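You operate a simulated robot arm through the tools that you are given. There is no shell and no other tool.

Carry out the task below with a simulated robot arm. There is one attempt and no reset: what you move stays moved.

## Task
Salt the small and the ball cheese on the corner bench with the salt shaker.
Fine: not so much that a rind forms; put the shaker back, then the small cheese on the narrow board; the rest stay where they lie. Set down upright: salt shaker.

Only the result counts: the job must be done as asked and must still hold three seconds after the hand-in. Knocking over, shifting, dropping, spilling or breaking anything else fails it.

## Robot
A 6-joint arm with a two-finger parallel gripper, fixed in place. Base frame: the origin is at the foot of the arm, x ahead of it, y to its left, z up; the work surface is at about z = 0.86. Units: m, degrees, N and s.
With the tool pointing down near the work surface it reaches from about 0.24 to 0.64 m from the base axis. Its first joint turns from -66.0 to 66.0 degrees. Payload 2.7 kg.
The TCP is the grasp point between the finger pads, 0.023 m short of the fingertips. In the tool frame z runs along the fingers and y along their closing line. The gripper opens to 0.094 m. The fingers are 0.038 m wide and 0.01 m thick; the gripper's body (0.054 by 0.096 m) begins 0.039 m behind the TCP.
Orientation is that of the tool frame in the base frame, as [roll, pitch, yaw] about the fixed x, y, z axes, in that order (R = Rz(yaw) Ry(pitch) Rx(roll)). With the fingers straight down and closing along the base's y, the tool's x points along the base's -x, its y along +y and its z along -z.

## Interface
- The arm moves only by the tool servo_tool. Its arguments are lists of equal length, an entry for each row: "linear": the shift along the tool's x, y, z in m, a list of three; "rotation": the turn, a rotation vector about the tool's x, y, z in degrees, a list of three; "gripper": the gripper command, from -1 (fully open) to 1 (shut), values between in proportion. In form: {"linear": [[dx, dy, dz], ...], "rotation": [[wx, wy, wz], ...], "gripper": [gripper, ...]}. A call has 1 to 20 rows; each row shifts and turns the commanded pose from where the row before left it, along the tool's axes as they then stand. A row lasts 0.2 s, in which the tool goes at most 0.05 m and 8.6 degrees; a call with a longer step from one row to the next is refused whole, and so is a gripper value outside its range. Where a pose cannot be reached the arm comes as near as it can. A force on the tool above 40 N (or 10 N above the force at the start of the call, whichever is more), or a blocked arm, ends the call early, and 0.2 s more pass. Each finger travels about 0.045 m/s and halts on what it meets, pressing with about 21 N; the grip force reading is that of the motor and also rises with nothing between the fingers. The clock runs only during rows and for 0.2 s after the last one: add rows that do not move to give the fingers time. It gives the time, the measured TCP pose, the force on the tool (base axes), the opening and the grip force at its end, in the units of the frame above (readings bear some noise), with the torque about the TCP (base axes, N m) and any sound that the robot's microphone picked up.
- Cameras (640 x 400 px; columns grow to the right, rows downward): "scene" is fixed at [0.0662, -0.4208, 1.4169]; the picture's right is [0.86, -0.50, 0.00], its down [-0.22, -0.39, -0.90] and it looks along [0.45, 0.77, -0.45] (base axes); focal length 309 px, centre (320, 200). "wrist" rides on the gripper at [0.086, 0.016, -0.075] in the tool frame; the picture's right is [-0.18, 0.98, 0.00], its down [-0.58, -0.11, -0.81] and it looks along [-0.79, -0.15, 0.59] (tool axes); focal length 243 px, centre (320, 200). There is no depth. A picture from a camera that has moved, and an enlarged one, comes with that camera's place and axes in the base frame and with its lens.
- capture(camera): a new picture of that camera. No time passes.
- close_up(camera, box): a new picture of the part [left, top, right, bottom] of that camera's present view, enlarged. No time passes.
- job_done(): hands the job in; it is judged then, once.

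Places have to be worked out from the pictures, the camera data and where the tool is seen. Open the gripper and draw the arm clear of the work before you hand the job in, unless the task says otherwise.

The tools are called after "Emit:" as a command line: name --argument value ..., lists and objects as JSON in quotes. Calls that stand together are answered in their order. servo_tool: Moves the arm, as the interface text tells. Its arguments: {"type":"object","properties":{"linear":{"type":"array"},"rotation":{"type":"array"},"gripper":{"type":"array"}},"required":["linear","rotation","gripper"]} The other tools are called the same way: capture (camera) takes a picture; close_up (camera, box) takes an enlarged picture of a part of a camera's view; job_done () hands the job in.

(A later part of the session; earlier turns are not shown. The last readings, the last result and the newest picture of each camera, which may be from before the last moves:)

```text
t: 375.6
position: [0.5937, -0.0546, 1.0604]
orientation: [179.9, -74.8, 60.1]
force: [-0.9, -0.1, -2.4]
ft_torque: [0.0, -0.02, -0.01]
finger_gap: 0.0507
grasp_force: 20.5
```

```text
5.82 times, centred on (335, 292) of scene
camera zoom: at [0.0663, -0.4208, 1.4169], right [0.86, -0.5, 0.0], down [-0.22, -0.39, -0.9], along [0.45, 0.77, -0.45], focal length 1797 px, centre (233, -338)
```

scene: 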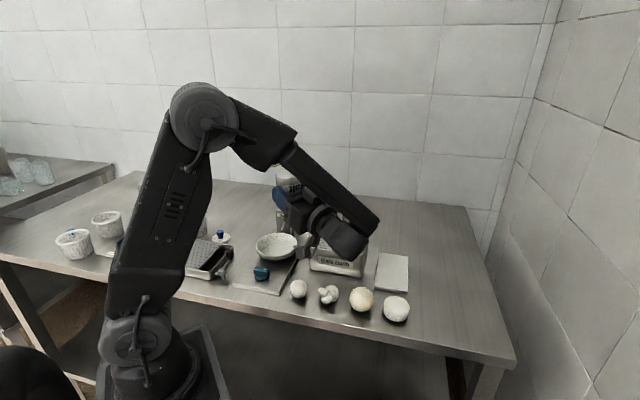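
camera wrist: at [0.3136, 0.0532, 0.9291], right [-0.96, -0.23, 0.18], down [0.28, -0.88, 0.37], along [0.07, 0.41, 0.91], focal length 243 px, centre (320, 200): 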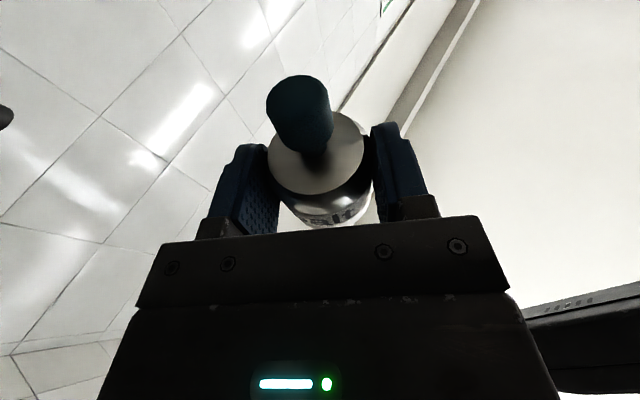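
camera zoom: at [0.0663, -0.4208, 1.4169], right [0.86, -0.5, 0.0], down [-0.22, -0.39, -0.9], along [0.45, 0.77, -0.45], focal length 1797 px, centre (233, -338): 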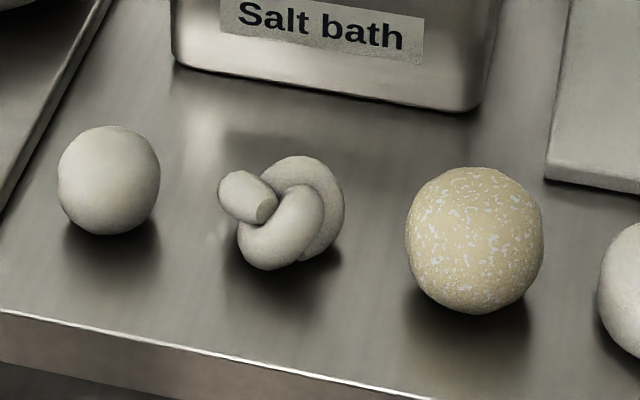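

t=376 and no change so far; the decisive window is t≈386–402, so I keep waiting.

Emit:
servo_tool --linear '[[0, 0, 0], [0, 0, 0], [0, 0, 0], [0, 0, 0], [0, 0, 0], [0, 0, 0], [0, 0, 0], [0, 0, 0], [0, 0, 0], [0, 0, 0], [0, 0, 0], [0, 0, 0], [0, 0, 0], [0, 0, 0], [0, 0, 0], [0, 0, 0], [0, 0, 0], [0, 0, 0], [0, 0, 0], [0, 0, 0]]' --rotation '[[0, 0, 0], [0, 0, 0], [0, 0, 0], [0, 0, 0], [0, 0, 0], [0, 0, 0], [0, 0, 0], [0, 0, 0], [0, 0, 0], [0, 0, 0], [0, 0, 0], [0, 0, 0], [0, 0, 0], [0, 0, 0], [0, 0, 0], [0, 0, 0], [0, 0, 0], [0, 0, 0], [0, 0, 0], [0, 0, 0]]' --gripper '[0.6, 0.6, 0.6, 0.6, 0.6, 0.6, 0.6, 0.6, 0.6, 0.6, 0.6, 0.6, 0.6, 0.6, 0.6, 0.6, 0.6, 0.6, 0.6, 0.6]'

Emit:
servo_tool --linear '[[0, 0, 0], [0, 0, 0], [0, 0, 0], [0, 0, 0], [0, 0, 0], [0, 0, 0], [0, 0, 0], [0, 0, 0], [0, 0, 0], [0, 0, 0], [0, 0, 0], [0, 0, 0], [0, 0, 0], [0, 0, 0], [0, 0, 0], [0, 0, 0], [0, 0, 0], [0, 0, 0], [0, 0, 0], [0, 0, 0]]' --rotation '[[0, 0, 0], [0, 0, 0], [0, 0, 0], [0, 0, 0], [0, 0, 0], [0, 0, 0], [0, 0, 0], [0, 0, 0], [0, 0, 0], [0, 0, 0], [0, 0, 0], [0, 0, 0], [0, 0, 0], [0, 0, 0], [0, 0, 0], [0, 0, 0], [0, 0, 0], [0, 0, 0], [0, 0, 0], [0, 0, 0]]' --gripper '[0.6, 0.6, 0.6, 0.6, 0.6, 0.6, 0.6, 0.6, 0.6, 0.6, 0.6, 0.6, 0.6, 0.6, 0.6, 0.6, 0.6, 0.6, 0.6, 0.6]'

Emit:
servo_tool --linear '[[0, 0, 0], [0, 0, 0], [0, 0, 0], [0, 0, 0], [0, 0, 0], [0, 0, 0], [0, 0, 0], [0, 0, 0], [0, 0, 0], [0, 0, 0], [0, 0, 0], [0, 0, 0], [0, 0, 0], [0, 0, 0], [0, 0, 0], [0, 0, 0], [0, 0, 0], [0, 0, 0], [0, 0, 0], [0, 0, 0]]' --rotation '[[0, 0, 0], [0, 0, 0], [0, 0, 0], [0, 0, 0], [0, 0, 0], [0, 0, 0], [0, 0, 0], [0, 0, 0], [0, 0, 0], [0, 0, 0], [0, 0, 0], [0, 0, 0], [0, 0, 0], [0, 0, 0], [0, 0, 0], [0, 0, 0], [0, 0, 0], [0, 0, 0], [0, 0, 0], [0, 0, 0]]' --gripper '[0.6, 0.6, 0.6, 0.6, 0.6, 0.6, 0.6, 0.6, 0.6, 0.6, 0.6, 0.6, 0.6, 0.6, 0.6, 0.6, 0.6, 0.6, 0.6, 0.6]'

Emit:
servo_tool --linear '[[0, 0, 0], [0, 0, 0], [0, 0, 0], [0, 0, 0], [0, 0, 0], [0, 0, 0], [0, 0, 0], [0, 0, 0], [0, 0, 0], [0, 0, 0], [0, 0, 0], [0, 0, 0], [0, 0, 0], [0, 0, 0], [0, 0, 0], [0, 0, 0], [0, 0, 0], [0, 0, 0], [0, 0, 0], [0, 0, 0]]' --rotation '[[0, 0, 0], [0, 0, 0], [0, 0, 0], [0, 0, 0], [0, 0, 0], [0, 0, 0], [0, 0, 0], [0, 0, 0], [0, 0, 0], [0, 0, 0], [0, 0, 0], [0, 0, 0], [0, 0, 0], [0, 0, 0], [0, 0, 0], [0, 0, 0], [0, 0, 0], [0, 0, 0], [0, 0, 0], [0, 0, 0]]' --gripper '[0.6, 0.6, 0.6, 0.6, 0.6, 0.6, 0.6, 0.6, 0.6, 0.6, 0.6, 0.6, 0.6, 0.6, 0.6, 0.6, 0.6, 0.6, 0.6, 0.6]'

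Emit:
close_up --camera "scene" --box '[280, 260, 390, 325]'

Emit:
servo_tool --linear '[[0, 0, 0], [0, 0, 0], [0, 0, 0], [0, 0, 0], [0, 0, 0], [0, 0, 0], [0, 0, 0], [0, 0, 0], [0, 0, 0], [0, 0, 0], [0, 0, 0], [0, 0, 0], [0, 0, 0], [0, 0, 0], [0, 0, 0], [0, 0, 0], [0, 0, 0], [0, 0, 0], [0, 0, 0], [0, 0, 0]]' --rotation '[[0, 0, 0], [0, 0, 0], [0, 0, 0], [0, 0, 0], [0, 0, 0], [0, 0, 0], [0, 0, 0], [0, 0, 0], [0, 0, 0], [0, 0, 0], [0, 0, 0], [0, 0, 0], [0, 0, 0], [0, 0, 0], [0, 0, 0], [0, 0, 0], [0, 0, 0], [0, 0, 0], [0, 0, 0], [0, 0, 0]]' --gripper '[0.6, 0.6, 0.6, 0.6, 0.6, 0.6, 0.6, 0.6, 0.6, 0.6, 0.6, 0.6, 0.6, 0.6, 0.6, 0.6, 0.6, 0.6, 0.6, 0.6]'

Emit:
servo_tool --linear '[[0, 0, 0], [0, 0, 0], [0, 0, 0], [0, 0, 0], [0, 0, 0], [0, 0, 0], [0, 0, 0], [0, 0, 0], [0, 0, 0], [0, 0, 0], [0, 0, 0], [0, 0, 0], [0, 0, 0], [0, 0, 0], [0, 0, 0], [0, 0, 0], [0, 0, 0], [0, 0, 0], [0, 0, 0], [0, 0, 0]]' --rotation '[[0, 0, 0], [0, 0, 0], [0, 0, 0], [0, 0, 0], [0, 0, 0], [0, 0, 0], [0, 0, 0], [0, 0, 0], [0, 0, 0], [0, 0, 0], [0, 0, 0], [0, 0, 0], [0, 0, 0], [0, 0, 0], [0, 0, 0], [0, 0, 0], [0, 0, 0], [0, 0, 0], [0, 0, 0], [0, 0, 0]]' --gripper '[0.6, 0.6, 0.6, 0.6, 0.6, 0.6, 0.6, 0.6, 0.6, 0.6, 0.6, 0.6, 0.6, 0.6, 0.6, 0.6, 0.6, 0.6, 0.6, 0.6]'

Emit:
servo_tool --linear '[[0, 0, 0], [0, 0, 0], [0, 0, 0], [0, 0, 0], [0, 0, 0], [0, 0, 0], [0, 0, 0], [0, 0, 0], [0, 0, 0], [0, 0, 0], [0, 0, 0], [0, 0, 0], [0, 0, 0], [0, 0, 0], [0, 0, 0], [0, 0, 0], [0, 0, 0], [0, 0, 0], [0, 0, 0], [0, 0, 0]]' --rotation '[[0, 0, 0], [0, 0, 0], [0, 0, 0], [0, 0, 0], [0, 0, 0], [0, 0, 0], [0, 0, 0], [0, 0, 0], [0, 0, 0], [0, 0, 0], [0, 0, 0], [0, 0, 0], [0, 0, 0], [0, 0, 0], [0, 0, 0], [0, 0, 0], [0, 0, 0], [0, 0, 0], [0, 0, 0], [0, 0, 0]]' --gripper '[0.6, 0.6, 0.6, 0.6, 0.6, 0.6, 0.6, 0.6, 0.6, 0.6, 0.6, 0.6, 0.6, 0.6, 0.6, 0.6, 0.6, 0.6, 0.6, 0.6]'

Emit:
close_up --camera "scene" --box '[280, 260, 390, 325]'

```text
t: 379.8
position: [0.5943, -0.0546, 1.0611]
orientation: [179.8, -74.8, 60.1]
force: [0.7, 0.2, -1.2]
ft_torque: [-0.01, 0.01, 0.02]
finger_gap: 0.0511
grasp_force: 20.8
```

```text
t: 384.0
position: [0.5951, -0.0546, 1.0609]
orientation: [179.9, -74.8, 60.1]
force: [-0.3, 0.6, -0.9]
ft_torque: [0.01, 0.0, -0.03]
finger_gap: 0.051
grasp_force: 20.9
```

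```text
t: 388.2
position: [0.5936, -0.0549, 1.0612]
orientation: [179.7, -74.7, 60.1]
force: [0.6, -0.5, -2.4]
ft_torque: [-0.03, 0.01, 0.01]
finger_gap: 0.0513
grasp_force: 21.1
```

```text
t: 392.4
position: [0.5948, -0.0541, 1.0612]
orientation: [179.8, -74.7, 60.0]
force: [0.5, 0.7, -0.8]
ft_torque: [-0.04, 0.01, -0.01]
finger_gap: 0.0509
grasp_force: 20.9
```

```text
5.82 times, centred on (335, 292) of scene
camera zoom: at [0.0663, -0.4208, 1.4169], right [0.86, -0.5, 0.0], down [-0.22, -0.39, -0.9], along [0.45, 0.77, -0.45], focal length 1797 px, centre (233, -338)
```

zoom: 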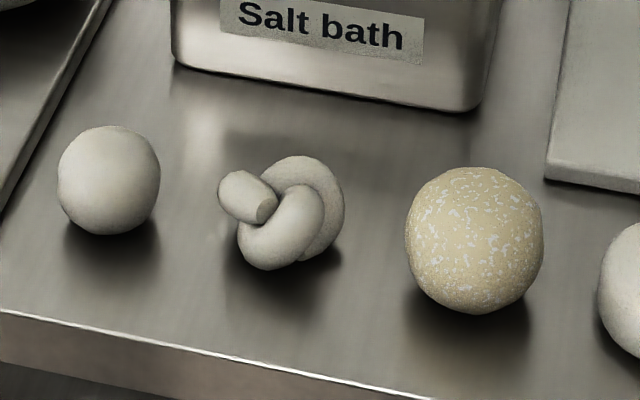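

```text
t: 396.6
position: [0.5941, -0.0551, 1.0608]
orientation: [179.8, -74.7, 60.1]
force: [-0.2, 0.8, -1.2]
ft_torque: [0.01, 0.02, -0.01]
finger_gap: 0.051
grasp_force: 21.4
```

```text
t: 400.8
position: [0.5949, -0.0537, 1.0614]
orientation: [179.8, -74.8, 60.1]
force: [-0.2, -0.4, -0.8]
ft_torque: [-0.04, -0.02, 0.02]
finger_gap: 0.0507
grasp_force: 21.6
```

```text
t: 405.0
position: [0.5952, -0.0545, 1.0613]
orientation: [179.7, -74.7, 60.0]
force: [0.2, 0.1, -0.9]
ft_torque: [-0.01, -0.01, -0.03]
finger_gap: 0.051
grasp_force: 21.1
```

```text
5.82 times, centred on (335, 292) of scene
camera zoom: at [0.0663, -0.4208, 1.4169], right [0.86, -0.5, 0.0], down [-0.22, -0.39, -0.9], along [0.45, 0.77, -0.45], focal length 1797 px, centre (233, -338)
```

zoom: 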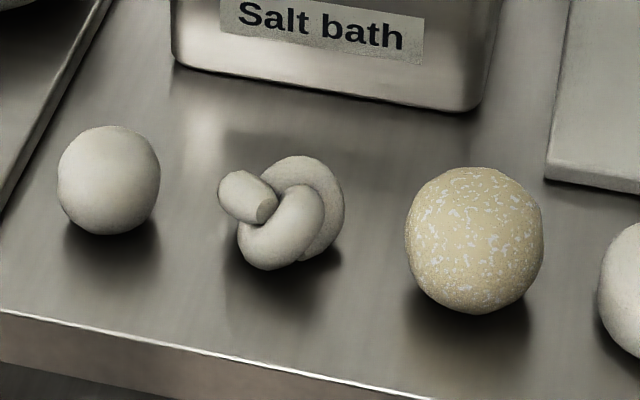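

t=405 and the small cheese is still fresh, so the inverted shakes are not what salts. The remaining difference is that the ball was also shaken while held by the teal knob. I set the shaker down here and take it by the knob again.

Emit:
servo_tool --linear '[[-0.0193, 0, 0.0052], [-0.0193, 0, 0.0052], [-0.0193, 0, 0.0052], [-0.0193, 0, 0.0052], [-0.0193, 0, 0.0052], [-0.0193, 0, 0.0052], [-0.0193, 0, 0.0052], [-0.0145, 0, 0.0039], [-0.0029, 0, 0.0008], [-0.0019, 0, 0.0005], [0, 0, 0]]' --rotation '[[0, 0, 0], [0, 0, 0], [0, 0, 0], [0, 0, 0], [0, 0, 0], [0, 0, 0], [0, 0, 0], [0, 0, 0], [0, 0, 0], [0, 0, 0], [0, 0, 0]]' --gripper '[0.6, 0.6, 0.6, 0.6, 0.6, 0.6, 0.6, 0.6, 0.6, 0.6, 0.6]'

Emit:
servo_tool --linear '[[-0.001, 0, 0.0003], [0, 0, 0]]' --rotation '[[0, 0, 0], [0, 0, 0]]' --gripper '[0.6, 0.6]'

```text
t: 407.4
position: [0.5946, -0.0564, 0.9011]
orientation: [179.8, -74.6, 60.1]
force: [0.7, 0.7, -2.5]
ft_torque: [-0.01, 0.03, -0.01]
finger_gap: 0.0508
grasp_force: 21.2
```

```text
t: 408.0
position: [0.593, -0.0544, 0.9006]
orientation: [179.7, -74.8, 60.3]
force: [-2.3, -0.5, 2.1]
ft_torque: [0.18, 0.01, 0.06]
finger_gap: 0.0507
grasp_force: 20.5
```

Emit:
servo_tool --linear '[[0, 0, 0], [0, 0, 0], [0, 0, 0], [0, 0, -0.008], [0, 0, -0.018], [0, 0, -0.02], [0, 0, -0.025], [0, 0, -0.025], [0, 0, -0.02], [0.03, 0, -0.01], [0.04, 0, -0.01], [0.04, 0, -0.01], [0.04, 0, -0.01], [0, 0, 0]]' --rotation '[[0, 0, 0], [0, 0, 0], [0, 0, 0], [0, 0, 0], [0, 0, 0], [0, 0, 0], [0, 0, 0], [0, 0, 0], [0, 0, 0], [0, 0, 0], [0, 0, 0], [0, 0, 0], [0, 0, 0], [0, 0, 0]]' --gripper '[-0.3, -0.7, -0.7, -0.7, -0.7, -0.7, -0.7, -0.7, -0.7, -0.7, -0.7, -0.7, -0.7, -0.7]'

Emit:
close_up --camera "scene" --box '[410, 255, 458, 305]'

Emit:
servo_tool --linear '[[0, 0, 0], [0, 0, 0], [0, 0, 0], [0, 0, 0], [0, 0, 0], [0, 0, 0], [0, 0, 0], [0, 0, 0], [0, 0, 0], [0, 0, 0]]' --rotation '[[0, -8.33, 0], [0, -8.33, 0], [0, -8.33, 0], [0, -8.33, 0], [0, -8.33, 0], [0, -8.33, 0], [0, -8.33, 0], [0, -8.33, 0], [0, -8.3, 0], [0, 0, 0]]' --gripper '[-0.7, -0.7, -0.7, -0.7, -0.7, -0.5, -0.3, -0.1, -0.1, -0.1]'

Emit:
close_up --camera "scene" --box '[280, 260, 390, 325]'

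```text
t: 411.0
position: [0.5391, -0.1504, 1.0858]
orientation: [-180.0, -74.6, 59.8]
force: [-0.1, 0.8, -0.2]
ft_torque: [0.03, 0.0, 0.01]
finger_gap: 0.08
grasp_force: 0.0
```

```text
8.00 times, centred on (434, 280) of scene
camera zoom: at [0.0662, -0.4208, 1.4169], right [0.86, -0.5, 0.0], down [-0.22, -0.39, -0.9], along [0.45, 0.77, -0.45], focal length 2471 px, centre (-592, -440)
```

zoom: 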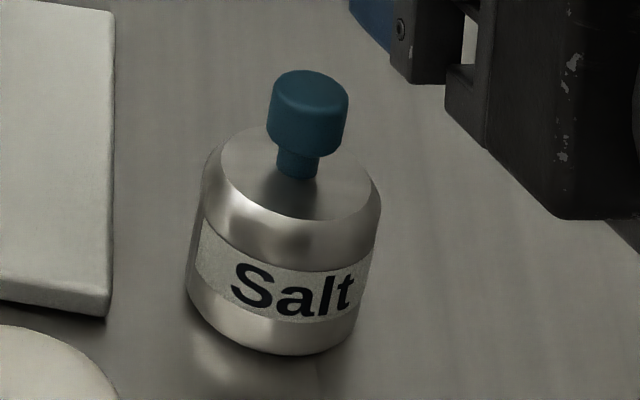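

```text
t: 413.2
position: [0.5379, -0.1506, 1.0856]
orientation: [179.9, 0.4, 59.9]
force: [-0.9, 0.3, 0.6]
ft_torque: [0.01, -0.02, -0.02]
finger_gap: 0.0519
grasp_force: 0.0
```

```text
5.82 times, centred on (335, 292) of scene
camera zoom: at [0.0663, -0.4208, 1.4169], right [0.86, -0.5, 0.0], down [-0.22, -0.39, -0.9], along [0.45, 0.77, -0.45], focal length 1797 px, centre (233, -338)
```

zoom: 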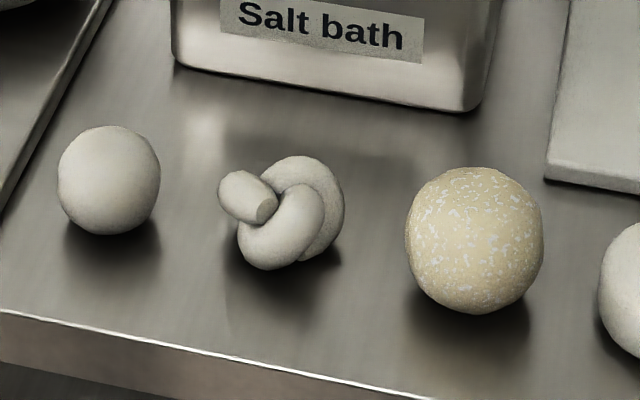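

The shaker stands fine. I go over the knob, grip it and lift.

Emit:
servo_tool --linear '[[0.0234, 0, 0.0171], [0.0234, 0, 0.0171], [0.0234, 0, 0.0171], [0.0234, 0, 0.0171], [0.0234, 0, 0.0171], [0, 0, 0.02], [0, 0, 0.02], [0, 0, 0.012], [0, 0, 0], [0, 0, 0], [0, 0, 0], [0, 0, 0], [0, 0, 0], [0, 0, 0]]' --rotation '[[0, 0, 0], [0, 0, 0], [0, 0, 0], [0, 0, 0], [0, 0, 0], [0, 0, 0], [0, 0, 0], [0, 0, 0], [0, 0, 0], [0, 0, 0], [0, 0, 0], [0, 0, 0], [0, 0, 0], [0, 0, 0]]' --gripper '[-0.1, -0.1, -0.1, -0.1, -0.1, -0.1, -0.1, -0.1, -0.1, 0.2, 0.5, 0.8, 0.9, 0.9]'

Emit:
close_up --camera "scene" --box '[410, 235, 465, 300]'

```text
t: 416.2
position: [0.5971, -0.0491, 0.9477]
orientation: [180.0, 0.1, 60.0]
force: [-0.2, 0.7, -0.7]
ft_torque: [-0.03, -0.02, 0.0]
finger_gap: 0.0209
grasp_force: 20.9
```

```text
6.15 times, centred on (438, 268) of scene
camera zoom: at [0.0663, -0.4208, 1.4169], right [0.86, -0.5, 0.0], down [-0.22, -0.39, -0.9], along [0.45, 0.77, -0.45], focal length 1901 px, centre (-403, -215)
```

zoom: 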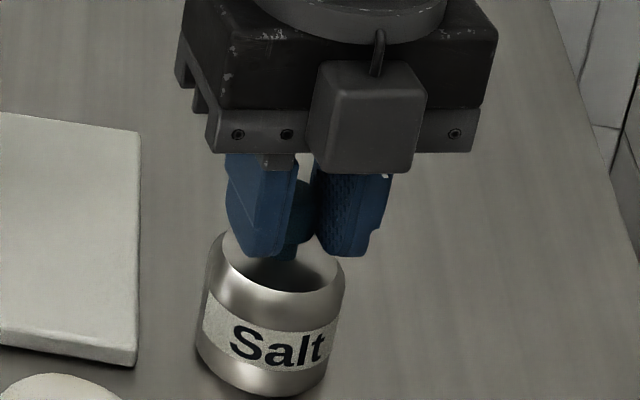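

Gripped by the knob. I carry it to the small cheese.

Emit:
servo_tool --linear '[[0, 0, -0.03], [0, 0, -0.035], [0, 0, -0.035], [0, 0, -0.035], [0.00015, -0.02295, 0], [0.00015, -0.02295, 0], [0.00015, -0.02295, 0], [0.00015, -0.02295, 0], [0.00015, -0.02295, 0], [0.00015, -0.02295, 0], [0.00015, -0.02295, 0], [0.00015, -0.02295, 0], [0.00015, -0.02295, 0], [0.00015, -0.02295, 0], [0.00015, -0.02295, 0], [0.00015, -0.02295, 0], [0.00015, -0.02295, 0], [0.00015, -0.02295, 0], [0, 0, 0.025], [0, 0, 0.02]]' --rotation '[[0, 0, 0], [0, 0, 0], [0, 0, 0], [0, 0, 0], [0, 0, 0], [0, 0, 0], [0, 0, 0], [0, 0, 0], [0, 0, 0], [0, 0, 0], [0, 0, 0], [0, 0, 0], [0, 0, 0], [0, 0, 0], [0, 0, 0], [0, 0, 0], [0, 0, 0], [0, 0, 0], [0, 0, 0], [0, 0, 0]]' --gripper '[0.9, 0.9, 0.9, 0.9, 0.9, 0.9, 0.9, 0.9, 0.9, 0.9, 0.9, 0.9, 0.9, 0.9, 0.9, 0.9, 0.9, 0.9, 0.9, 0.9]'

Emit:
close_up --camera "scene" --box '[260, 230, 400, 330]'

```text
t: 420.4
position: [0.3187, 0.1127, 1.0377]
orientation: [180.0, 0.1, 59.9]
force: [0.1, 0.1, -1.6]
ft_torque: [0.01, 0.0, 0.0]
finger_gap: 0.021
grasp_force: 20.8
```

```text
4.00 times, centred on (330, 280) of scene
camera zoom: at [0.0662, -0.4208, 1.4169], right [0.86, -0.5, 0.0], down [-0.22, -0.39, -0.9], along [0.45, 0.77, -0.45], focal length 1235 px, centre (280, -120)
```

zoom: 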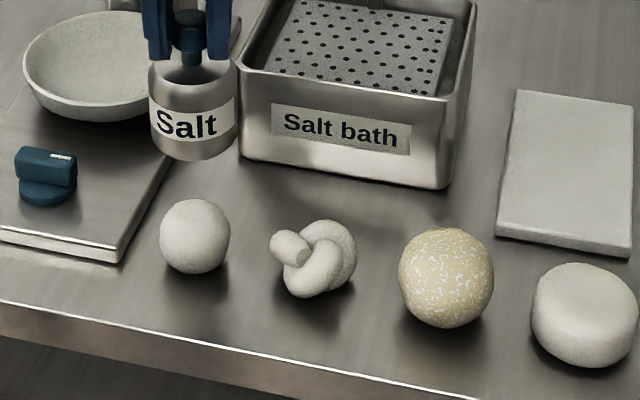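

Over the small cheese by the knob. Two strokes, then check; then the longer series like the ball got.

Emit:
servo_tool --linear '[[0, 0, -0.045], [0, 0, 0.045], [0, 0, -0.045], [0, 0, 0.045], [0, 0, 0]]' --rotation '[[0, 0, 0], [0, 0, 0], [0, 0, 0], [0, 0, 0], [0, 0, 0]]' --gripper '[0.9, 0.9, 0.9, 0.9, 0.9]'

Emit:
close_up --camera "scene" --box '[260, 230, 400, 330]'

Emit:
servo_tool --linear '[[0, 0, -0.035], [0, 0, 0.035], [0, 0, -0.035], [0, 0, 0.035], [0, 0, -0.035], [0, 0, 0.035], [0, 0, 0]]' --rotation '[[0, 0, 0], [0, 0, 0], [0, 0, 0], [0, 0, 0], [0, 0, 0], [0, 0, 0], [0, 0, 0]]' --gripper '[0.9, 0.9, 0.9, 0.9, 0.9, 0.9, 0.9]'

Emit:
close_up --camera "scene" --box '[260, 230, 400, 330]'

```text
t: 421.6
position: [0.3185, 0.1142, 1.0385]
orientation: [179.9, 0.2, 60.0]
force: [0.5, 0.3, -1.4]
ft_torque: [0.0, -0.01, 0.03]
finger_gap: 0.0208
grasp_force: 21.2
```

```text
4.00 times, centred on (330, 280) of scene
camera zoom: at [0.0663, -0.4208, 1.4169], right [0.86, -0.5, 0.0], down [-0.22, -0.39, -0.9], along [0.45, 0.77, -0.45], focal length 1235 px, centre (280, -120)
```

zoom: 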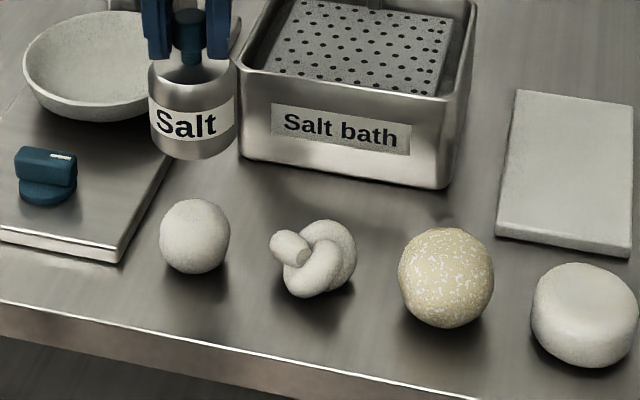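

```text
t: 423.2
position: [0.3189, 0.1123, 1.0382]
orientation: [179.8, 0.1, 60.0]
force: [-0.5, -0.4, -1.1]
ft_torque: [0.0, -0.01, 0.02]
finger_gap: 0.021
grasp_force: 21.1
```

```text
4.00 times, centred on (330, 280) of scene
camera zoom: at [0.0663, -0.4208, 1.4169], right [0.86, -0.5, 0.0], down [-0.22, -0.39, -0.9], along [0.45, 0.77, -0.45], focal length 1235 px, centre (280, -120)
```

zoom: 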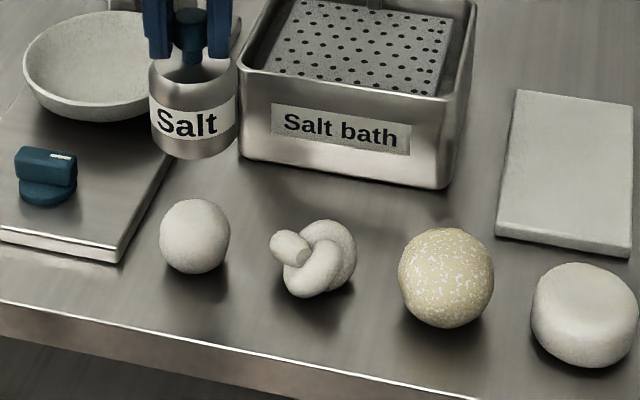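

Still nothing. Re-reading my log: about 45–50 s before the ball turned (t≈151–152) I had shaken it sideways with 5 cm strokes — something the small cheese never got. I replicate exactly that sideways shake here.

Emit:
servo_tool --linear '[[0.0245, 0, 0], [-0.049, 0, 0], [0.049, 0, 0], [-0.049, 0, 0], [0.049, 0, 0], [-0.049, 0, 0], [0.0245, 0, 0], [0, 0, 0]]' --rotation '[[0, 0, 0], [0, 0, 0], [0, 0, 0], [0, 0, 0], [0, 0, 0], [0, 0, 0], [0, 0, 0], [0, 0, 0]]' --gripper '[0.9, 0.9, 0.9, 0.9, 0.9, 0.9, 0.9, 0.9]'

Emit:
close_up --camera "scene" --box '[260, 230, 400, 330]'

```text
t: 425.0
position: [0.3203, 0.1119, 1.0377]
orientation: [-179.9, 0.1, 60.0]
force: [-1.0, -0.5, -1.8]
ft_torque: [0.0, 0.01, 0.01]
finger_gap: 0.021
grasp_force: 21.0
```

```text
4.00 times, centred on (330, 280) of scene
camera zoom: at [0.0663, -0.4208, 1.4169], right [0.86, -0.5, 0.0], down [-0.22, -0.39, -0.9], along [0.45, 0.77, -0.45], focal length 1235 px, centre (280, -120)
```

zoom: 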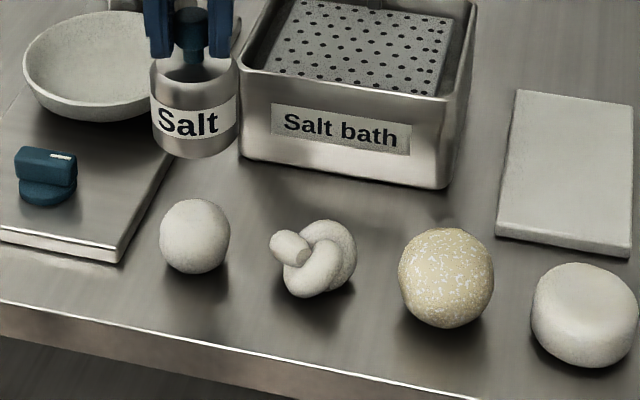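

I raise clear of the cheese and wait through the 40–55 s window with checks.

Emit:
servo_tool --linear '[[0, 0, -0.03], [0, 0, -0.04], [0, 0, -0.03], [0, 0, 0], [0, 0, 0], [0, 0, 0], [0, 0, 0], [0, 0, 0], [0, 0, 0], [0, 0, 0], [0, 0, 0], [0, 0, 0], [0, 0, 0], [0, 0, 0], [0, 0, 0], [0, 0, 0], [0, 0, 0], [0, 0, 0], [0, 0, 0], [0, 0, 0]]' --rotation '[[0, 0, 0], [0, 0, 0], [0, 0, 0], [0, 0, 0], [0, 0, 0], [0, 0, 0], [0, 0, 0], [0, 0, 0], [0, 0, 0], [0, 0, 0], [0, 0, 0], [0, 0, 0], [0, 0, 0], [0, 0, 0], [0, 0, 0], [0, 0, 0], [0, 0, 0], [0, 0, 0], [0, 0, 0], [0, 0, 0]]' --gripper '[0.9, 0.9, 0.9, 0.9, 0.9, 0.9, 0.9, 0.9, 0.9, 0.9, 0.9, 0.9, 0.9, 0.9, 0.9, 0.9, 0.9, 0.9, 0.9, 0.9]'

Emit:
servo_tool --linear '[[0, 0, 0], [0, 0, 0], [0, 0, 0], [0, 0, 0], [0, 0, 0], [0, 0, 0], [0, 0, 0], [0, 0, 0], [0, 0, 0], [0, 0, 0], [0, 0, 0], [0, 0, 0], [0, 0, 0], [0, 0, 0], [0, 0, 0], [0, 0, 0], [0, 0, 0], [0, 0, 0], [0, 0, 0], [0, 0, 0]]' --rotation '[[0, 0, 0], [0, 0, 0], [0, 0, 0], [0, 0, 0], [0, 0, 0], [0, 0, 0], [0, 0, 0], [0, 0, 0], [0, 0, 0], [0, 0, 0], [0, 0, 0], [0, 0, 0], [0, 0, 0], [0, 0, 0], [0, 0, 0], [0, 0, 0], [0, 0, 0], [0, 0, 0], [0, 0, 0], [0, 0, 0]]' --gripper '[0.9, 0.9, 0.9, 0.9, 0.9, 0.9, 0.9, 0.9, 0.9, 0.9, 0.9, 0.9, 0.9, 0.9, 0.9, 0.9, 0.9, 0.9, 0.9, 0.9]'

Emit:
servo_tool --linear '[[0, 0, 0], [0, 0, 0], [0, 0, 0], [0, 0, 0], [0, 0, 0], [0, 0, 0], [0, 0, 0], [0, 0, 0], [0, 0, 0], [0, 0, 0], [0, 0, 0], [0, 0, 0], [0, 0, 0], [0, 0, 0], [0, 0, 0], [0, 0, 0], [0, 0, 0], [0, 0, 0], [0, 0, 0], [0, 0, 0]]' --rotation '[[0, 0, 0], [0, 0, 0], [0, 0, 0], [0, 0, 0], [0, 0, 0], [0, 0, 0], [0, 0, 0], [0, 0, 0], [0, 0, 0], [0, 0, 0], [0, 0, 0], [0, 0, 0], [0, 0, 0], [0, 0, 0], [0, 0, 0], [0, 0, 0], [0, 0, 0], [0, 0, 0], [0, 0, 0], [0, 0, 0]]' --gripper '[0.9, 0.9, 0.9, 0.9, 0.9, 0.9, 0.9, 0.9, 0.9, 0.9, 0.9, 0.9, 0.9, 0.9, 0.9, 0.9, 0.9, 0.9, 0.9, 0.9]'

Emit:
servo_tool --linear '[[0, 0, 0], [0, 0, 0], [0, 0, 0], [0, 0, 0], [0, 0, 0], [0, 0, 0], [0, 0, 0], [0, 0, 0], [0, 0, 0], [0, 0, 0], [0, 0, 0], [0, 0, 0], [0, 0, 0], [0, 0, 0], [0, 0, 0], [0, 0, 0], [0, 0, 0], [0, 0, 0], [0, 0, 0], [0, 0, 0]]' --rotation '[[0, 0, 0], [0, 0, 0], [0, 0, 0], [0, 0, 0], [0, 0, 0], [0, 0, 0], [0, 0, 0], [0, 0, 0], [0, 0, 0], [0, 0, 0], [0, 0, 0], [0, 0, 0], [0, 0, 0], [0, 0, 0], [0, 0, 0], [0, 0, 0], [0, 0, 0], [0, 0, 0], [0, 0, 0], [0, 0, 0]]' --gripper '[0.9, 0.9, 0.9, 0.9, 0.9, 0.9, 0.9, 0.9, 0.9, 0.9, 0.9, 0.9, 0.9, 0.9, 0.9, 0.9, 0.9, 0.9, 0.9, 0.9]'

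Emit:
close_up --camera "scene" --box '[280, 260, 390, 325]'

Emit:
servo_tool --linear '[[0, 0, 0], [0, 0, 0], [0, 0, 0], [0, 0, 0], [0, 0, 0], [0, 0, 0], [0, 0, 0], [0, 0, 0], [0, 0, 0], [0, 0, 0], [0, 0, 0], [0, 0, 0], [0, 0, 0], [0, 0, 0], [0, 0, 0], [0, 0, 0], [0, 0, 0], [0, 0, 0], [0, 0, 0], [0, 0, 0]]' --rotation '[[0, 0, 0], [0, 0, 0], [0, 0, 0], [0, 0, 0], [0, 0, 0], [0, 0, 0], [0, 0, 0], [0, 0, 0], [0, 0, 0], [0, 0, 0], [0, 0, 0], [0, 0, 0], [0, 0, 0], [0, 0, 0], [0, 0, 0], [0, 0, 0], [0, 0, 0], [0, 0, 0], [0, 0, 0], [0, 0, 0]]' --gripper '[0.9, 0.9, 0.9, 0.9, 0.9, 0.9, 0.9, 0.9, 0.9, 0.9, 0.9, 0.9, 0.9, 0.9, 0.9, 0.9, 0.9, 0.9, 0.9, 0.9]'

Emit:
servo_tool --linear '[[0, 0, 0], [0, 0, 0], [0, 0, 0], [0, 0, 0], [0, 0, 0], [0, 0, 0], [0, 0, 0], [0, 0, 0], [0, 0, 0], [0, 0, 0], [0, 0, 0], [0, 0, 0], [0, 0, 0], [0, 0, 0], [0, 0, 0], [0, 0, 0], [0, 0, 0], [0, 0, 0], [0, 0, 0], [0, 0, 0]]' --rotation '[[0, 0, 0], [0, 0, 0], [0, 0, 0], [0, 0, 0], [0, 0, 0], [0, 0, 0], [0, 0, 0], [0, 0, 0], [0, 0, 0], [0, 0, 0], [0, 0, 0], [0, 0, 0], [0, 0, 0], [0, 0, 0], [0, 0, 0], [0, 0, 0], [0, 0, 0], [0, 0, 0], [0, 0, 0], [0, 0, 0]]' --gripper '[0.9, 0.9, 0.9, 0.9, 0.9, 0.9, 0.9, 0.9, 0.9, 0.9, 0.9, 0.9, 0.9, 0.9, 0.9, 0.9, 0.9, 0.9, 0.9, 0.9]'

Emit:
close_up --camera "scene" --box '[280, 260, 390, 325]'

```text
t: 429.2
position: [0.3193, 0.111, 1.1376]
orientation: [180.0, 0.2, 60.0]
force: [-0.1, -0.3, -1.3]
ft_torque: [-0.02, 0.0, -0.05]
finger_gap: 0.0209
grasp_force: 20.8
```

```text
t: 433.4
position: [0.3189, 0.1134, 1.1381]
orientation: [-179.9, 0.2, 60.1]
force: [0.2, 0.4, -0.7]
ft_torque: [0.01, 0.05, -0.01]
finger_gap: 0.0211
grasp_force: 21.4
```

```text
t: 437.6
position: [0.3184, 0.1132, 1.1387]
orientation: [179.9, 0.2, 60.0]
force: [-0.1, 0.2, -1.5]
ft_torque: [0.02, 0.04, 0.02]
finger_gap: 0.021
grasp_force: 20.8
```

```text
t: 441.8
position: [0.32, 0.1124, 1.138]
orientation: [180.0, 0.2, 60.0]
force: [-0.3, 0.6, -1.4]
ft_torque: [-0.02, 0.02, -0.02]
finger_gap: 0.0208
grasp_force: 21.0
```

```text
5.82 times, centred on (335, 292) of scene
camera zoom: at [0.0663, -0.4208, 1.4169], right [0.86, -0.5, 0.0], down [-0.22, -0.39, -0.9], along [0.45, 0.77, -0.45], focal length 1797 px, centre (233, -338)
```

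zoom: 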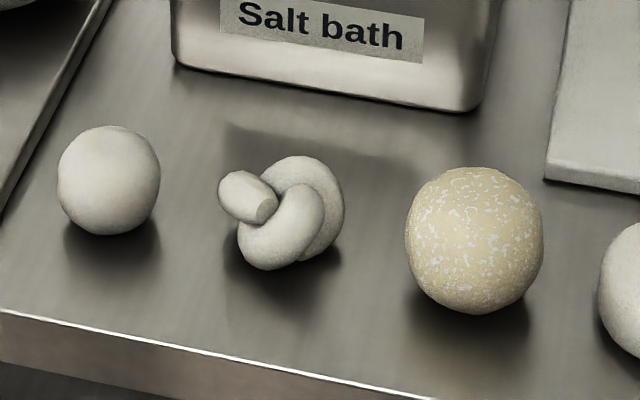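

```text
t: 446.0
position: [0.3189, 0.1122, 1.1385]
orientation: [180.0, 0.3, 60.0]
force: [0.3, -0.1, -1.5]
ft_torque: [-0.01, -0.02, -0.01]
finger_gap: 0.0214
grasp_force: 20.4
```

```text
t: 450.2
position: [0.3197, 0.1128, 1.1374]
orientation: [-179.9, 0.2, 60.1]
force: [0.3, 0.2, -2.9]
ft_torque: [0.04, -0.01, -0.01]
finger_gap: 0.0207
grasp_force: 21.2
```

```text
5.82 times, centred on (335, 292) of scene
camera zoom: at [0.0663, -0.4208, 1.4169], right [0.86, -0.5, 0.0], down [-0.22, -0.39, -0.9], along [0.45, 0.77, -0.45], focal length 1797 px, centre (233, -338)
```

zoom: 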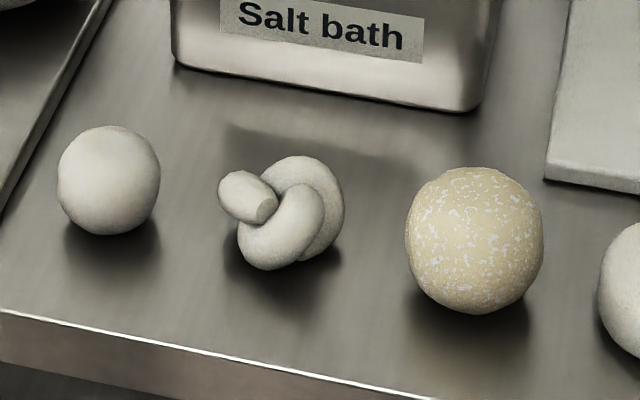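

Nothing yet at t=450. Since I have to wait anyway, I wait with the shaker held low over the small cheese (in case dwell time close above is what accumulates), checking every few seconds.

Emit:
servo_tool --linear '[[0, 0, 0.035], [0, 0, 0.04], [0, 0, 0.03], [0, 0, 0], [0, 0, 0], [0, 0, 0], [0, 0, 0], [0, 0, 0], [0, 0, 0], [0, 0, 0], [0, 0, 0], [0, 0, 0], [0, 0, 0], [0, 0, 0], [0, 0, 0], [0, 0, 0], [0, 0, 0], [0, 0, 0], [0, 0, 0], [0, 0, 0]]' --rotation '[[0, 0, 0], [0, 0, 0], [0, 0, 0], [0, 0, 0], [0, 0, 0], [0, 0, 0], [0, 0, 0], [0, 0, 0], [0, 0, 0], [0, 0, 0], [0, 0, 0], [0, 0, 0], [0, 0, 0], [0, 0, 0], [0, 0, 0], [0, 0, 0], [0, 0, 0], [0, 0, 0], [0, 0, 0], [0, 0, 0]]' --gripper '[0.9, 0.9, 0.9, 0.9, 0.9, 0.9, 0.9, 0.9, 0.9, 0.9, 0.9, 0.9, 0.9, 0.9, 0.9, 0.9, 0.9, 0.9, 0.9, 0.9]'

Emit:
close_up --camera "scene" --box '[260, 240, 390, 325]'

Emit:
servo_tool --linear '[[0, 0, 0], [0, 0, 0], [0, 0, 0], [0, 0, 0], [0, 0, 0], [0, 0, 0], [0, 0, 0], [0, 0, 0], [0, 0, 0], [0, 0, 0], [0, 0, 0], [0, 0, 0], [0, 0, 0], [0, 0, 0], [0, 0, 0], [0, 0, 0], [0, 0, 0], [0, 0, 0], [0, 0, 0], [0, 0, 0]]' --rotation '[[0, 0, 0], [0, 0, 0], [0, 0, 0], [0, 0, 0], [0, 0, 0], [0, 0, 0], [0, 0, 0], [0, 0, 0], [0, 0, 0], [0, 0, 0], [0, 0, 0], [0, 0, 0], [0, 0, 0], [0, 0, 0], [0, 0, 0], [0, 0, 0], [0, 0, 0], [0, 0, 0], [0, 0, 0], [0, 0, 0]]' --gripper '[0.9, 0.9, 0.9, 0.9, 0.9, 0.9, 0.9, 0.9, 0.9, 0.9, 0.9, 0.9, 0.9, 0.9, 0.9, 0.9, 0.9, 0.9, 0.9, 0.9]'

Emit:
close_up --camera "scene" --box '[260, 240, 390, 325]'

Emit:
servo_tool --linear '[[0, 0, 0], [0, 0, 0], [0, 0, 0], [0, 0, 0], [0, 0, 0], [0, 0, 0], [0, 0, 0], [0, 0, 0], [0, 0, 0], [0, 0, 0], [0, 0, 0], [0, 0, 0], [0, 0, 0], [0, 0, 0], [0, 0, 0], [0, 0, 0], [0, 0, 0], [0, 0, 0], [0, 0, 0], [0, 0, 0]]' --rotation '[[0, 0, 0], [0, 0, 0], [0, 0, 0], [0, 0, 0], [0, 0, 0], [0, 0, 0], [0, 0, 0], [0, 0, 0], [0, 0, 0], [0, 0, 0], [0, 0, 0], [0, 0, 0], [0, 0, 0], [0, 0, 0], [0, 0, 0], [0, 0, 0], [0, 0, 0], [0, 0, 0], [0, 0, 0], [0, 0, 0]]' --gripper '[0.9, 0.9, 0.9, 0.9, 0.9, 0.9, 0.9, 0.9, 0.9, 0.9, 0.9, 0.9, 0.9, 0.9, 0.9, 0.9, 0.9, 0.9, 0.9, 0.9]'

Emit:
close_up --camera "scene" --box '[260, 240, 390, 325]'

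```text
t: 454.4
position: [0.3208, 0.1129, 1.0325]
orientation: [-180.0, 0.2, 60.1]
force: [-0.3, 0.2, -1.6]
ft_torque: [-0.02, -0.01, -0.02]
finger_gap: 0.0208
grasp_force: 20.7
```

```text
4.71 times, centred on (325, 282) of scene
camera zoom: at [0.0663, -0.4208, 1.4169], right [0.86, -0.5, 0.0], down [-0.22, -0.39, -0.9], along [0.45, 0.77, -0.45], focal length 1453 px, centre (296, -188)
```

zoom: 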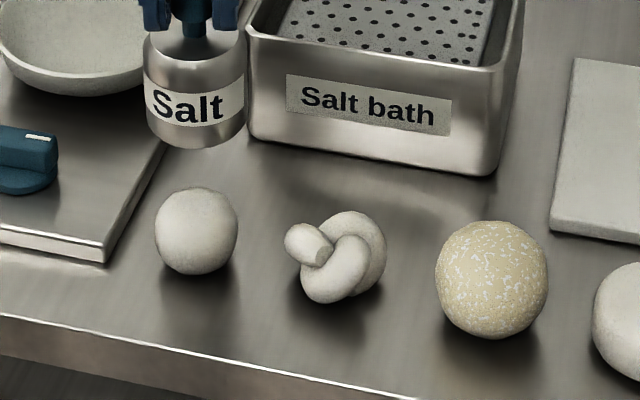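

```text
t: 458.6
position: [0.3189, 0.1119, 1.0317]
orientation: [-180.0, 0.2, 60.0]
force: [-0.1, 0.4, -1.5]
ft_torque: [0.01, 0.02, 0.0]
finger_gap: 0.021
grasp_force: 20.9
```

```text
4.71 times, centred on (325, 282) of scene
camera zoom: at [0.0663, -0.4208, 1.4169], right [0.86, -0.5, 0.0], down [-0.22, -0.39, -0.9], along [0.45, 0.77, -0.45], focal length 1453 px, centre (296, -188)
```

zoom: 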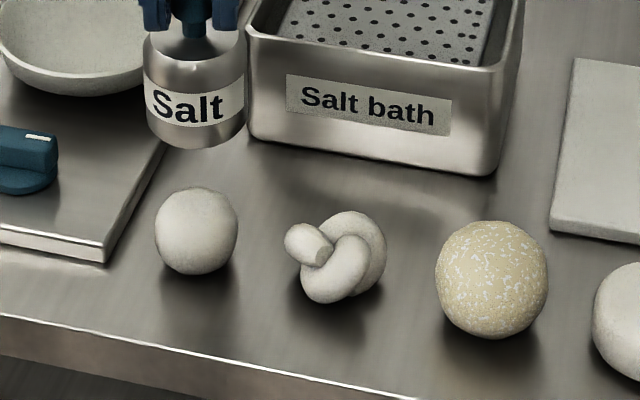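

```text
t: 462.8
position: [0.3189, 0.1128, 1.0325]
orientation: [180.0, 0.2, 60.0]
force: [0.0, -0.5, -1.2]
ft_torque: [-0.03, 0.03, 0.01]
finger_gap: 0.0209
grasp_force: 20.8
```

```text
4.71 times, centred on (325, 282) of scene
camera zoom: at [0.0663, -0.4208, 1.4169], right [0.86, -0.5, 0.0], down [-0.22, -0.39, -0.9], along [0.45, 0.77, -0.45], focal length 1453 px, centre (296, -188)
```

zoom: 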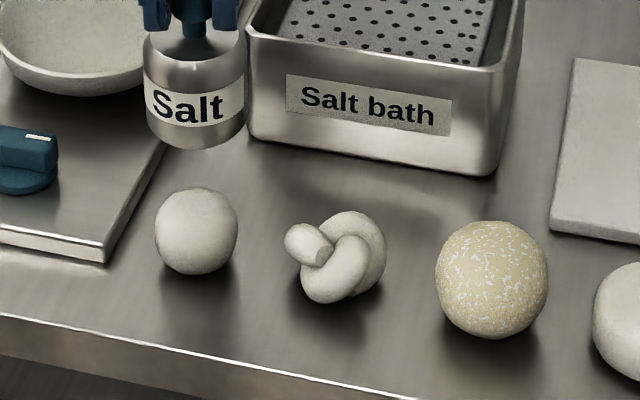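

I keep holding and watching; several delay windows (to t≈480, 510 and 540) are still open.

Emit:
servo_tool --linear '[[0, 0, 0], [0, 0, 0], [0, 0, 0], [0, 0, 0], [0, 0, 0], [0, 0, 0], [0, 0, 0], [0, 0, 0], [0, 0, 0], [0, 0, 0], [0, 0, 0], [0, 0, 0], [0, 0, 0], [0, 0, 0], [0, 0, 0], [0, 0, 0], [0, 0, 0], [0, 0, 0], [0, 0, 0], [0, 0, 0]]' --rotation '[[0, 0, 0], [0, 0, 0], [0, 0, 0], [0, 0, 0], [0, 0, 0], [0, 0, 0], [0, 0, 0], [0, 0, 0], [0, 0, 0], [0, 0, 0], [0, 0, 0], [0, 0, 0], [0, 0, 0], [0, 0, 0], [0, 0, 0], [0, 0, 0], [0, 0, 0], [0, 0, 0], [0, 0, 0], [0, 0, 0]]' --gripper '[0.9, 0.9, 0.9, 0.9, 0.9, 0.9, 0.9, 0.9, 0.9, 0.9, 0.9, 0.9, 0.9, 0.9, 0.9, 0.9, 0.9, 0.9, 0.9, 0.9]'

Emit:
servo_tool --linear '[[0, 0, 0], [0, 0, 0], [0, 0, 0], [0, 0, 0], [0, 0, 0], [0, 0, 0], [0, 0, 0], [0, 0, 0], [0, 0, 0], [0, 0, 0], [0, 0, 0], [0, 0, 0], [0, 0, 0], [0, 0, 0], [0, 0, 0], [0, 0, 0], [0, 0, 0], [0, 0, 0], [0, 0, 0], [0, 0, 0]]' --rotation '[[0, 0, 0], [0, 0, 0], [0, 0, 0], [0, 0, 0], [0, 0, 0], [0, 0, 0], [0, 0, 0], [0, 0, 0], [0, 0, 0], [0, 0, 0], [0, 0, 0], [0, 0, 0], [0, 0, 0], [0, 0, 0], [0, 0, 0], [0, 0, 0], [0, 0, 0], [0, 0, 0], [0, 0, 0], [0, 0, 0]]' --gripper '[0.9, 0.9, 0.9, 0.9, 0.9, 0.9, 0.9, 0.9, 0.9, 0.9, 0.9, 0.9, 0.9, 0.9, 0.9, 0.9, 0.9, 0.9, 0.9, 0.9]'

Emit:
close_up --camera "scene" --box '[260, 240, 390, 325]'

Emit:
servo_tool --linear '[[0, 0, 0], [0, 0, 0], [0, 0, 0], [0, 0, 0], [0, 0, 0], [0, 0, 0], [0, 0, 0], [0, 0, 0], [0, 0, 0], [0, 0, 0], [0, 0, 0], [0, 0, 0], [0, 0, 0], [0, 0, 0], [0, 0, 0], [0, 0, 0], [0, 0, 0], [0, 0, 0], [0, 0, 0], [0, 0, 0]]' --rotation '[[0, 0, 0], [0, 0, 0], [0, 0, 0], [0, 0, 0], [0, 0, 0], [0, 0, 0], [0, 0, 0], [0, 0, 0], [0, 0, 0], [0, 0, 0], [0, 0, 0], [0, 0, 0], [0, 0, 0], [0, 0, 0], [0, 0, 0], [0, 0, 0], [0, 0, 0], [0, 0, 0], [0, 0, 0], [0, 0, 0]]' --gripper '[0.9, 0.9, 0.9, 0.9, 0.9, 0.9, 0.9, 0.9, 0.9, 0.9, 0.9, 0.9, 0.9, 0.9, 0.9, 0.9, 0.9, 0.9, 0.9, 0.9]'

Emit:
servo_tool --linear '[[0, 0, 0], [0, 0, 0], [0, 0, 0], [0, 0, 0], [0, 0, 0], [0, 0, 0], [0, 0, 0], [0, 0, 0], [0, 0, 0], [0, 0, 0], [0, 0, 0], [0, 0, 0], [0, 0, 0], [0, 0, 0], [0, 0, 0], [0, 0, 0], [0, 0, 0], [0, 0, 0], [0, 0, 0], [0, 0, 0]]' --rotation '[[0, 0, 0], [0, 0, 0], [0, 0, 0], [0, 0, 0], [0, 0, 0], [0, 0, 0], [0, 0, 0], [0, 0, 0], [0, 0, 0], [0, 0, 0], [0, 0, 0], [0, 0, 0], [0, 0, 0], [0, 0, 0], [0, 0, 0], [0, 0, 0], [0, 0, 0], [0, 0, 0], [0, 0, 0], [0, 0, 0]]' --gripper '[0.9, 0.9, 0.9, 0.9, 0.9, 0.9, 0.9, 0.9, 0.9, 0.9, 0.9, 0.9, 0.9, 0.9, 0.9, 0.9, 0.9, 0.9, 0.9, 0.9]'

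Emit:
servo_tool --linear '[[0, 0, 0], [0, 0, 0], [0, 0, 0], [0, 0, 0], [0, 0, 0], [0, 0, 0], [0, 0, 0], [0, 0, 0], [0, 0, 0], [0, 0, 0], [0, 0, 0], [0, 0, 0], [0, 0, 0], [0, 0, 0], [0, 0, 0], [0, 0, 0], [0, 0, 0], [0, 0, 0], [0, 0, 0], [0, 0, 0]]' --rotation '[[0, 0, 0], [0, 0, 0], [0, 0, 0], [0, 0, 0], [0, 0, 0], [0, 0, 0], [0, 0, 0], [0, 0, 0], [0, 0, 0], [0, 0, 0], [0, 0, 0], [0, 0, 0], [0, 0, 0], [0, 0, 0], [0, 0, 0], [0, 0, 0], [0, 0, 0], [0, 0, 0], [0, 0, 0], [0, 0, 0]]' --gripper '[0.9, 0.9, 0.9, 0.9, 0.9, 0.9, 0.9, 0.9, 0.9, 0.9, 0.9, 0.9, 0.9, 0.9, 0.9, 0.9, 0.9, 0.9, 0.9, 0.9]'

Emit:
close_up --camera "scene" --box '[260, 240, 390, 325]'

```text
t: 467.0
position: [0.3193, 0.1132, 1.0321]
orientation: [-180.0, 0.2, 60.0]
force: [0.0, -0.6, -0.8]
ft_torque: [0.0, 0.04, -0.02]
finger_gap: 0.0209
grasp_force: 21.1
```

```text
t: 471.2
position: [0.3196, 0.1135, 1.0323]
orientation: [-179.9, 0.1, 60.0]
force: [0.8, 0.0, -1.2]
ft_torque: [-0.04, 0.02, 0.01]
finger_gap: 0.0209
grasp_force: 20.9
```

```text
4.71 times, centred on (325, 282) of scene
camera zoom: at [0.0663, -0.4208, 1.4169], right [0.86, -0.5, 0.0], down [-0.22, -0.39, -0.9], along [0.45, 0.77, -0.45], focal length 1453 px, centre (296, -188)
```

zoom: 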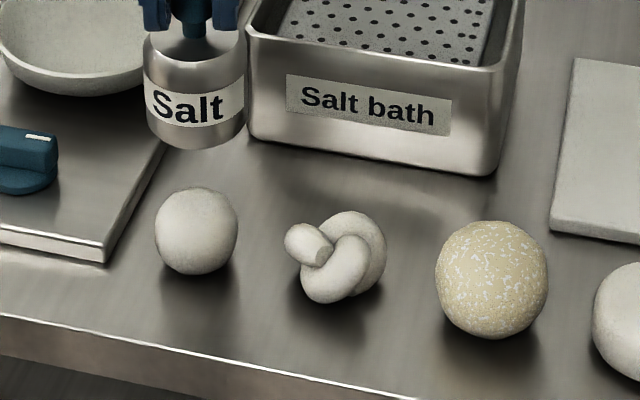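

```text
t: 475.4
position: [0.3205, 0.1124, 1.0325]
orientation: [179.9, 0.1, 60.0]
force: [-0.1, 1.0, -1.6]
ft_torque: [0.04, 0.04, 0.0]
finger_gap: 0.0207
grasp_force: 21.0
```

```text
t: 479.6
position: [0.3197, 0.1135, 1.0329]
orientation: [-179.9, 0.2, 60.0]
force: [0.3, -0.1, -1.4]
ft_torque: [-0.02, 0.0, 0.01]
finger_gap: 0.0209
grasp_force: 21.2
```

```text
t: 483.8
position: [0.32, 0.1141, 1.0324]
orientation: [-179.9, 0.2, 60.0]
force: [-1.0, 0.0, -1.9]
ft_torque: [-0.01, -0.01, 0.02]
finger_gap: 0.021
grasp_force: 21.2
```

```text
4.71 times, centred on (325, 282) of scene
camera zoom: at [0.0663, -0.4208, 1.4169], right [0.86, -0.5, 0.0], down [-0.22, -0.39, -0.9], along [0.45, 0.77, -0.45], focal length 1453 px, centre (296, -188)
```

zoom: 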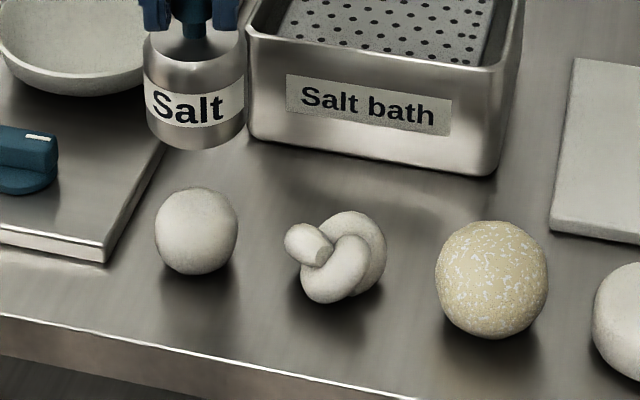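

Still unchanged at t=484. The one thing that directly preceded the ball's change was the 24° twist of the knob (−24°/+24°) followed by coming close above the ball. I try that twist here, close above the small cheese.

Emit:
servo_tool --linear '[[0, 0, 0], [0, 0, 0], [0, 0, 0], [0, 0, 0], [0, 0, 0], [0, 0, 0], [0, 0, 0], [0, 0, 0], [0, 0, 0]]' --rotation '[[0, 0, -6], [0, 0, -6], [0, 0, -6], [0, 0, -6], [0, 0, 6], [0, 0, 6], [0, 0, 6], [0, 0, 6], [0, 0, 0]]' --gripper '[0.9, 0.9, 0.9, 0.9, 0.9, 0.9, 0.9, 0.9, 0.9]'

Emit:
close_up --camera "scene" --box '[260, 240, 390, 325]'

```text
t: 485.8
position: [0.3189, 0.1129, 1.0329]
orientation: [-179.9, 0.2, 59.9]
force: [-0.5, 0.7, -1.9]
ft_torque: [-0.01, 0.05, 0.02]
finger_gap: 0.0208
grasp_force: 20.9
```

```text
4.71 times, centred on (325, 282) of scene
camera zoom: at [0.0663, -0.4208, 1.4169], right [0.86, -0.5, 0.0], down [-0.22, -0.39, -0.9], along [0.45, 0.77, -0.45], focal length 1453 px, centre (296, -188)
```

zoom: 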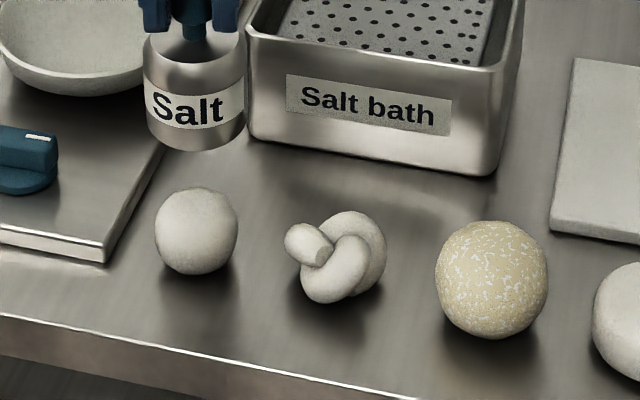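

No effect. I replicate the whole preceding sequence: press the shaker on the bench, twist −24°/+24°, lift and come over the cheese with a 5 cm gap.

Emit:
servo_tool --linear '[[0, 0, -0.03], [0, 0, -0.03], [-0.00015, 0.02295, 0], [-0.00015, 0.02295, 0], [-0.00015, 0.02295, 0], [-0.00015, 0.02295, 0], [-0.00015, 0.02295, 0], [-0.00015, 0.02295, 0], [-0.00015, 0.02295, 0], [-0.00015, 0.02295, 0], [-0.00015, 0.02295, 0], [-0.00015, 0.02295, 0], [-0.00015, 0.02295, 0], [-0.00015, 0.02295, 0], [-0.00015, 0.02295, 0], [-0.00015, 0.02295, 0], [0, 0, 0.04], [0, 0, 0.04], [0, 0, 0.03], [0, 0, 0.02]]' --rotation '[[0, 0, 0], [0, 0, 0], [0, 0, 0], [0, 0, 0], [0, 0, 0], [0, 0, 0], [0, 0, 0], [0, 0, 0], [0, 0, 0], [0, 0, 0], [0, 0, 0], [0, 0, 0], [0, 0, 0], [0, 0, 0], [0, 0, 0], [0, 0, 0], [0, 0, 0], [0, 0, 0], [0, 0, 0], [0, 0, 0]]' --gripper '[0.9, 0.9, 0.9, 0.9, 0.9, 0.9, 0.9, 0.9, 0.9, 0.9, 0.9, 0.9, 0.9, 0.9, 0.9, 0.9, 0.9, 0.9, 0.9, 0.9]'

Emit:
servo_tool --linear '[[0, 0, 0.006], [0, 0, 0.004], [0, 0, 0.002], [0, 0, 0]]' --rotation '[[0, 0, 0], [0, 0, 0], [0, 0, 0], [0, 0, 0]]' --gripper '[0.9, 0.9, 0.9, 0.9]'

Emit:
close_up --camera "scene" --box '[280, 240, 460, 325]'

```text
t: 490.0
position: [0.5987, -0.0523, 0.963]
orientation: [179.9, 0.2, 60.0]
force: [0.7, 0.3, -0.9]
ft_torque: [0.03, 0.05, -0.02]
finger_gap: 0.0206
grasp_force: 20.8
```

```text
t: 491.0
position: [0.5967, -0.0518, 0.9521]
orientation: [179.9, 0.3, 59.9]
force: [-0.4, 0.3, -0.5]
ft_torque: [-0.03, 0.03, 0.0]
finger_gap: 0.0207
grasp_force: 20.2
```

```text
3.56 times, centred on (370, 282) of scene
camera zoom: at [0.0663, -0.4208, 1.4169], right [0.86, -0.5, 0.0], down [-0.22, -0.39, -0.9], along [0.45, 0.77, -0.45], focal length 1098 px, centre (142, -93)
```

zoom: 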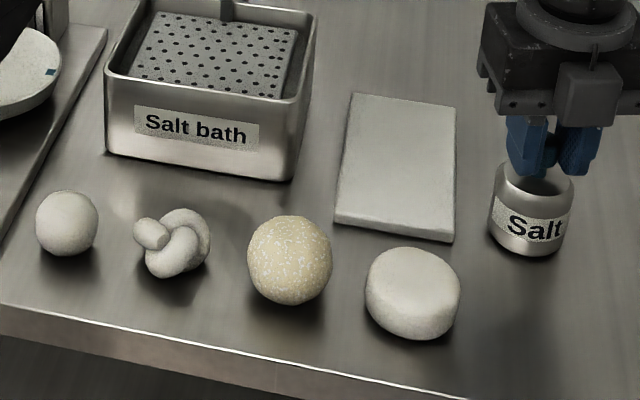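

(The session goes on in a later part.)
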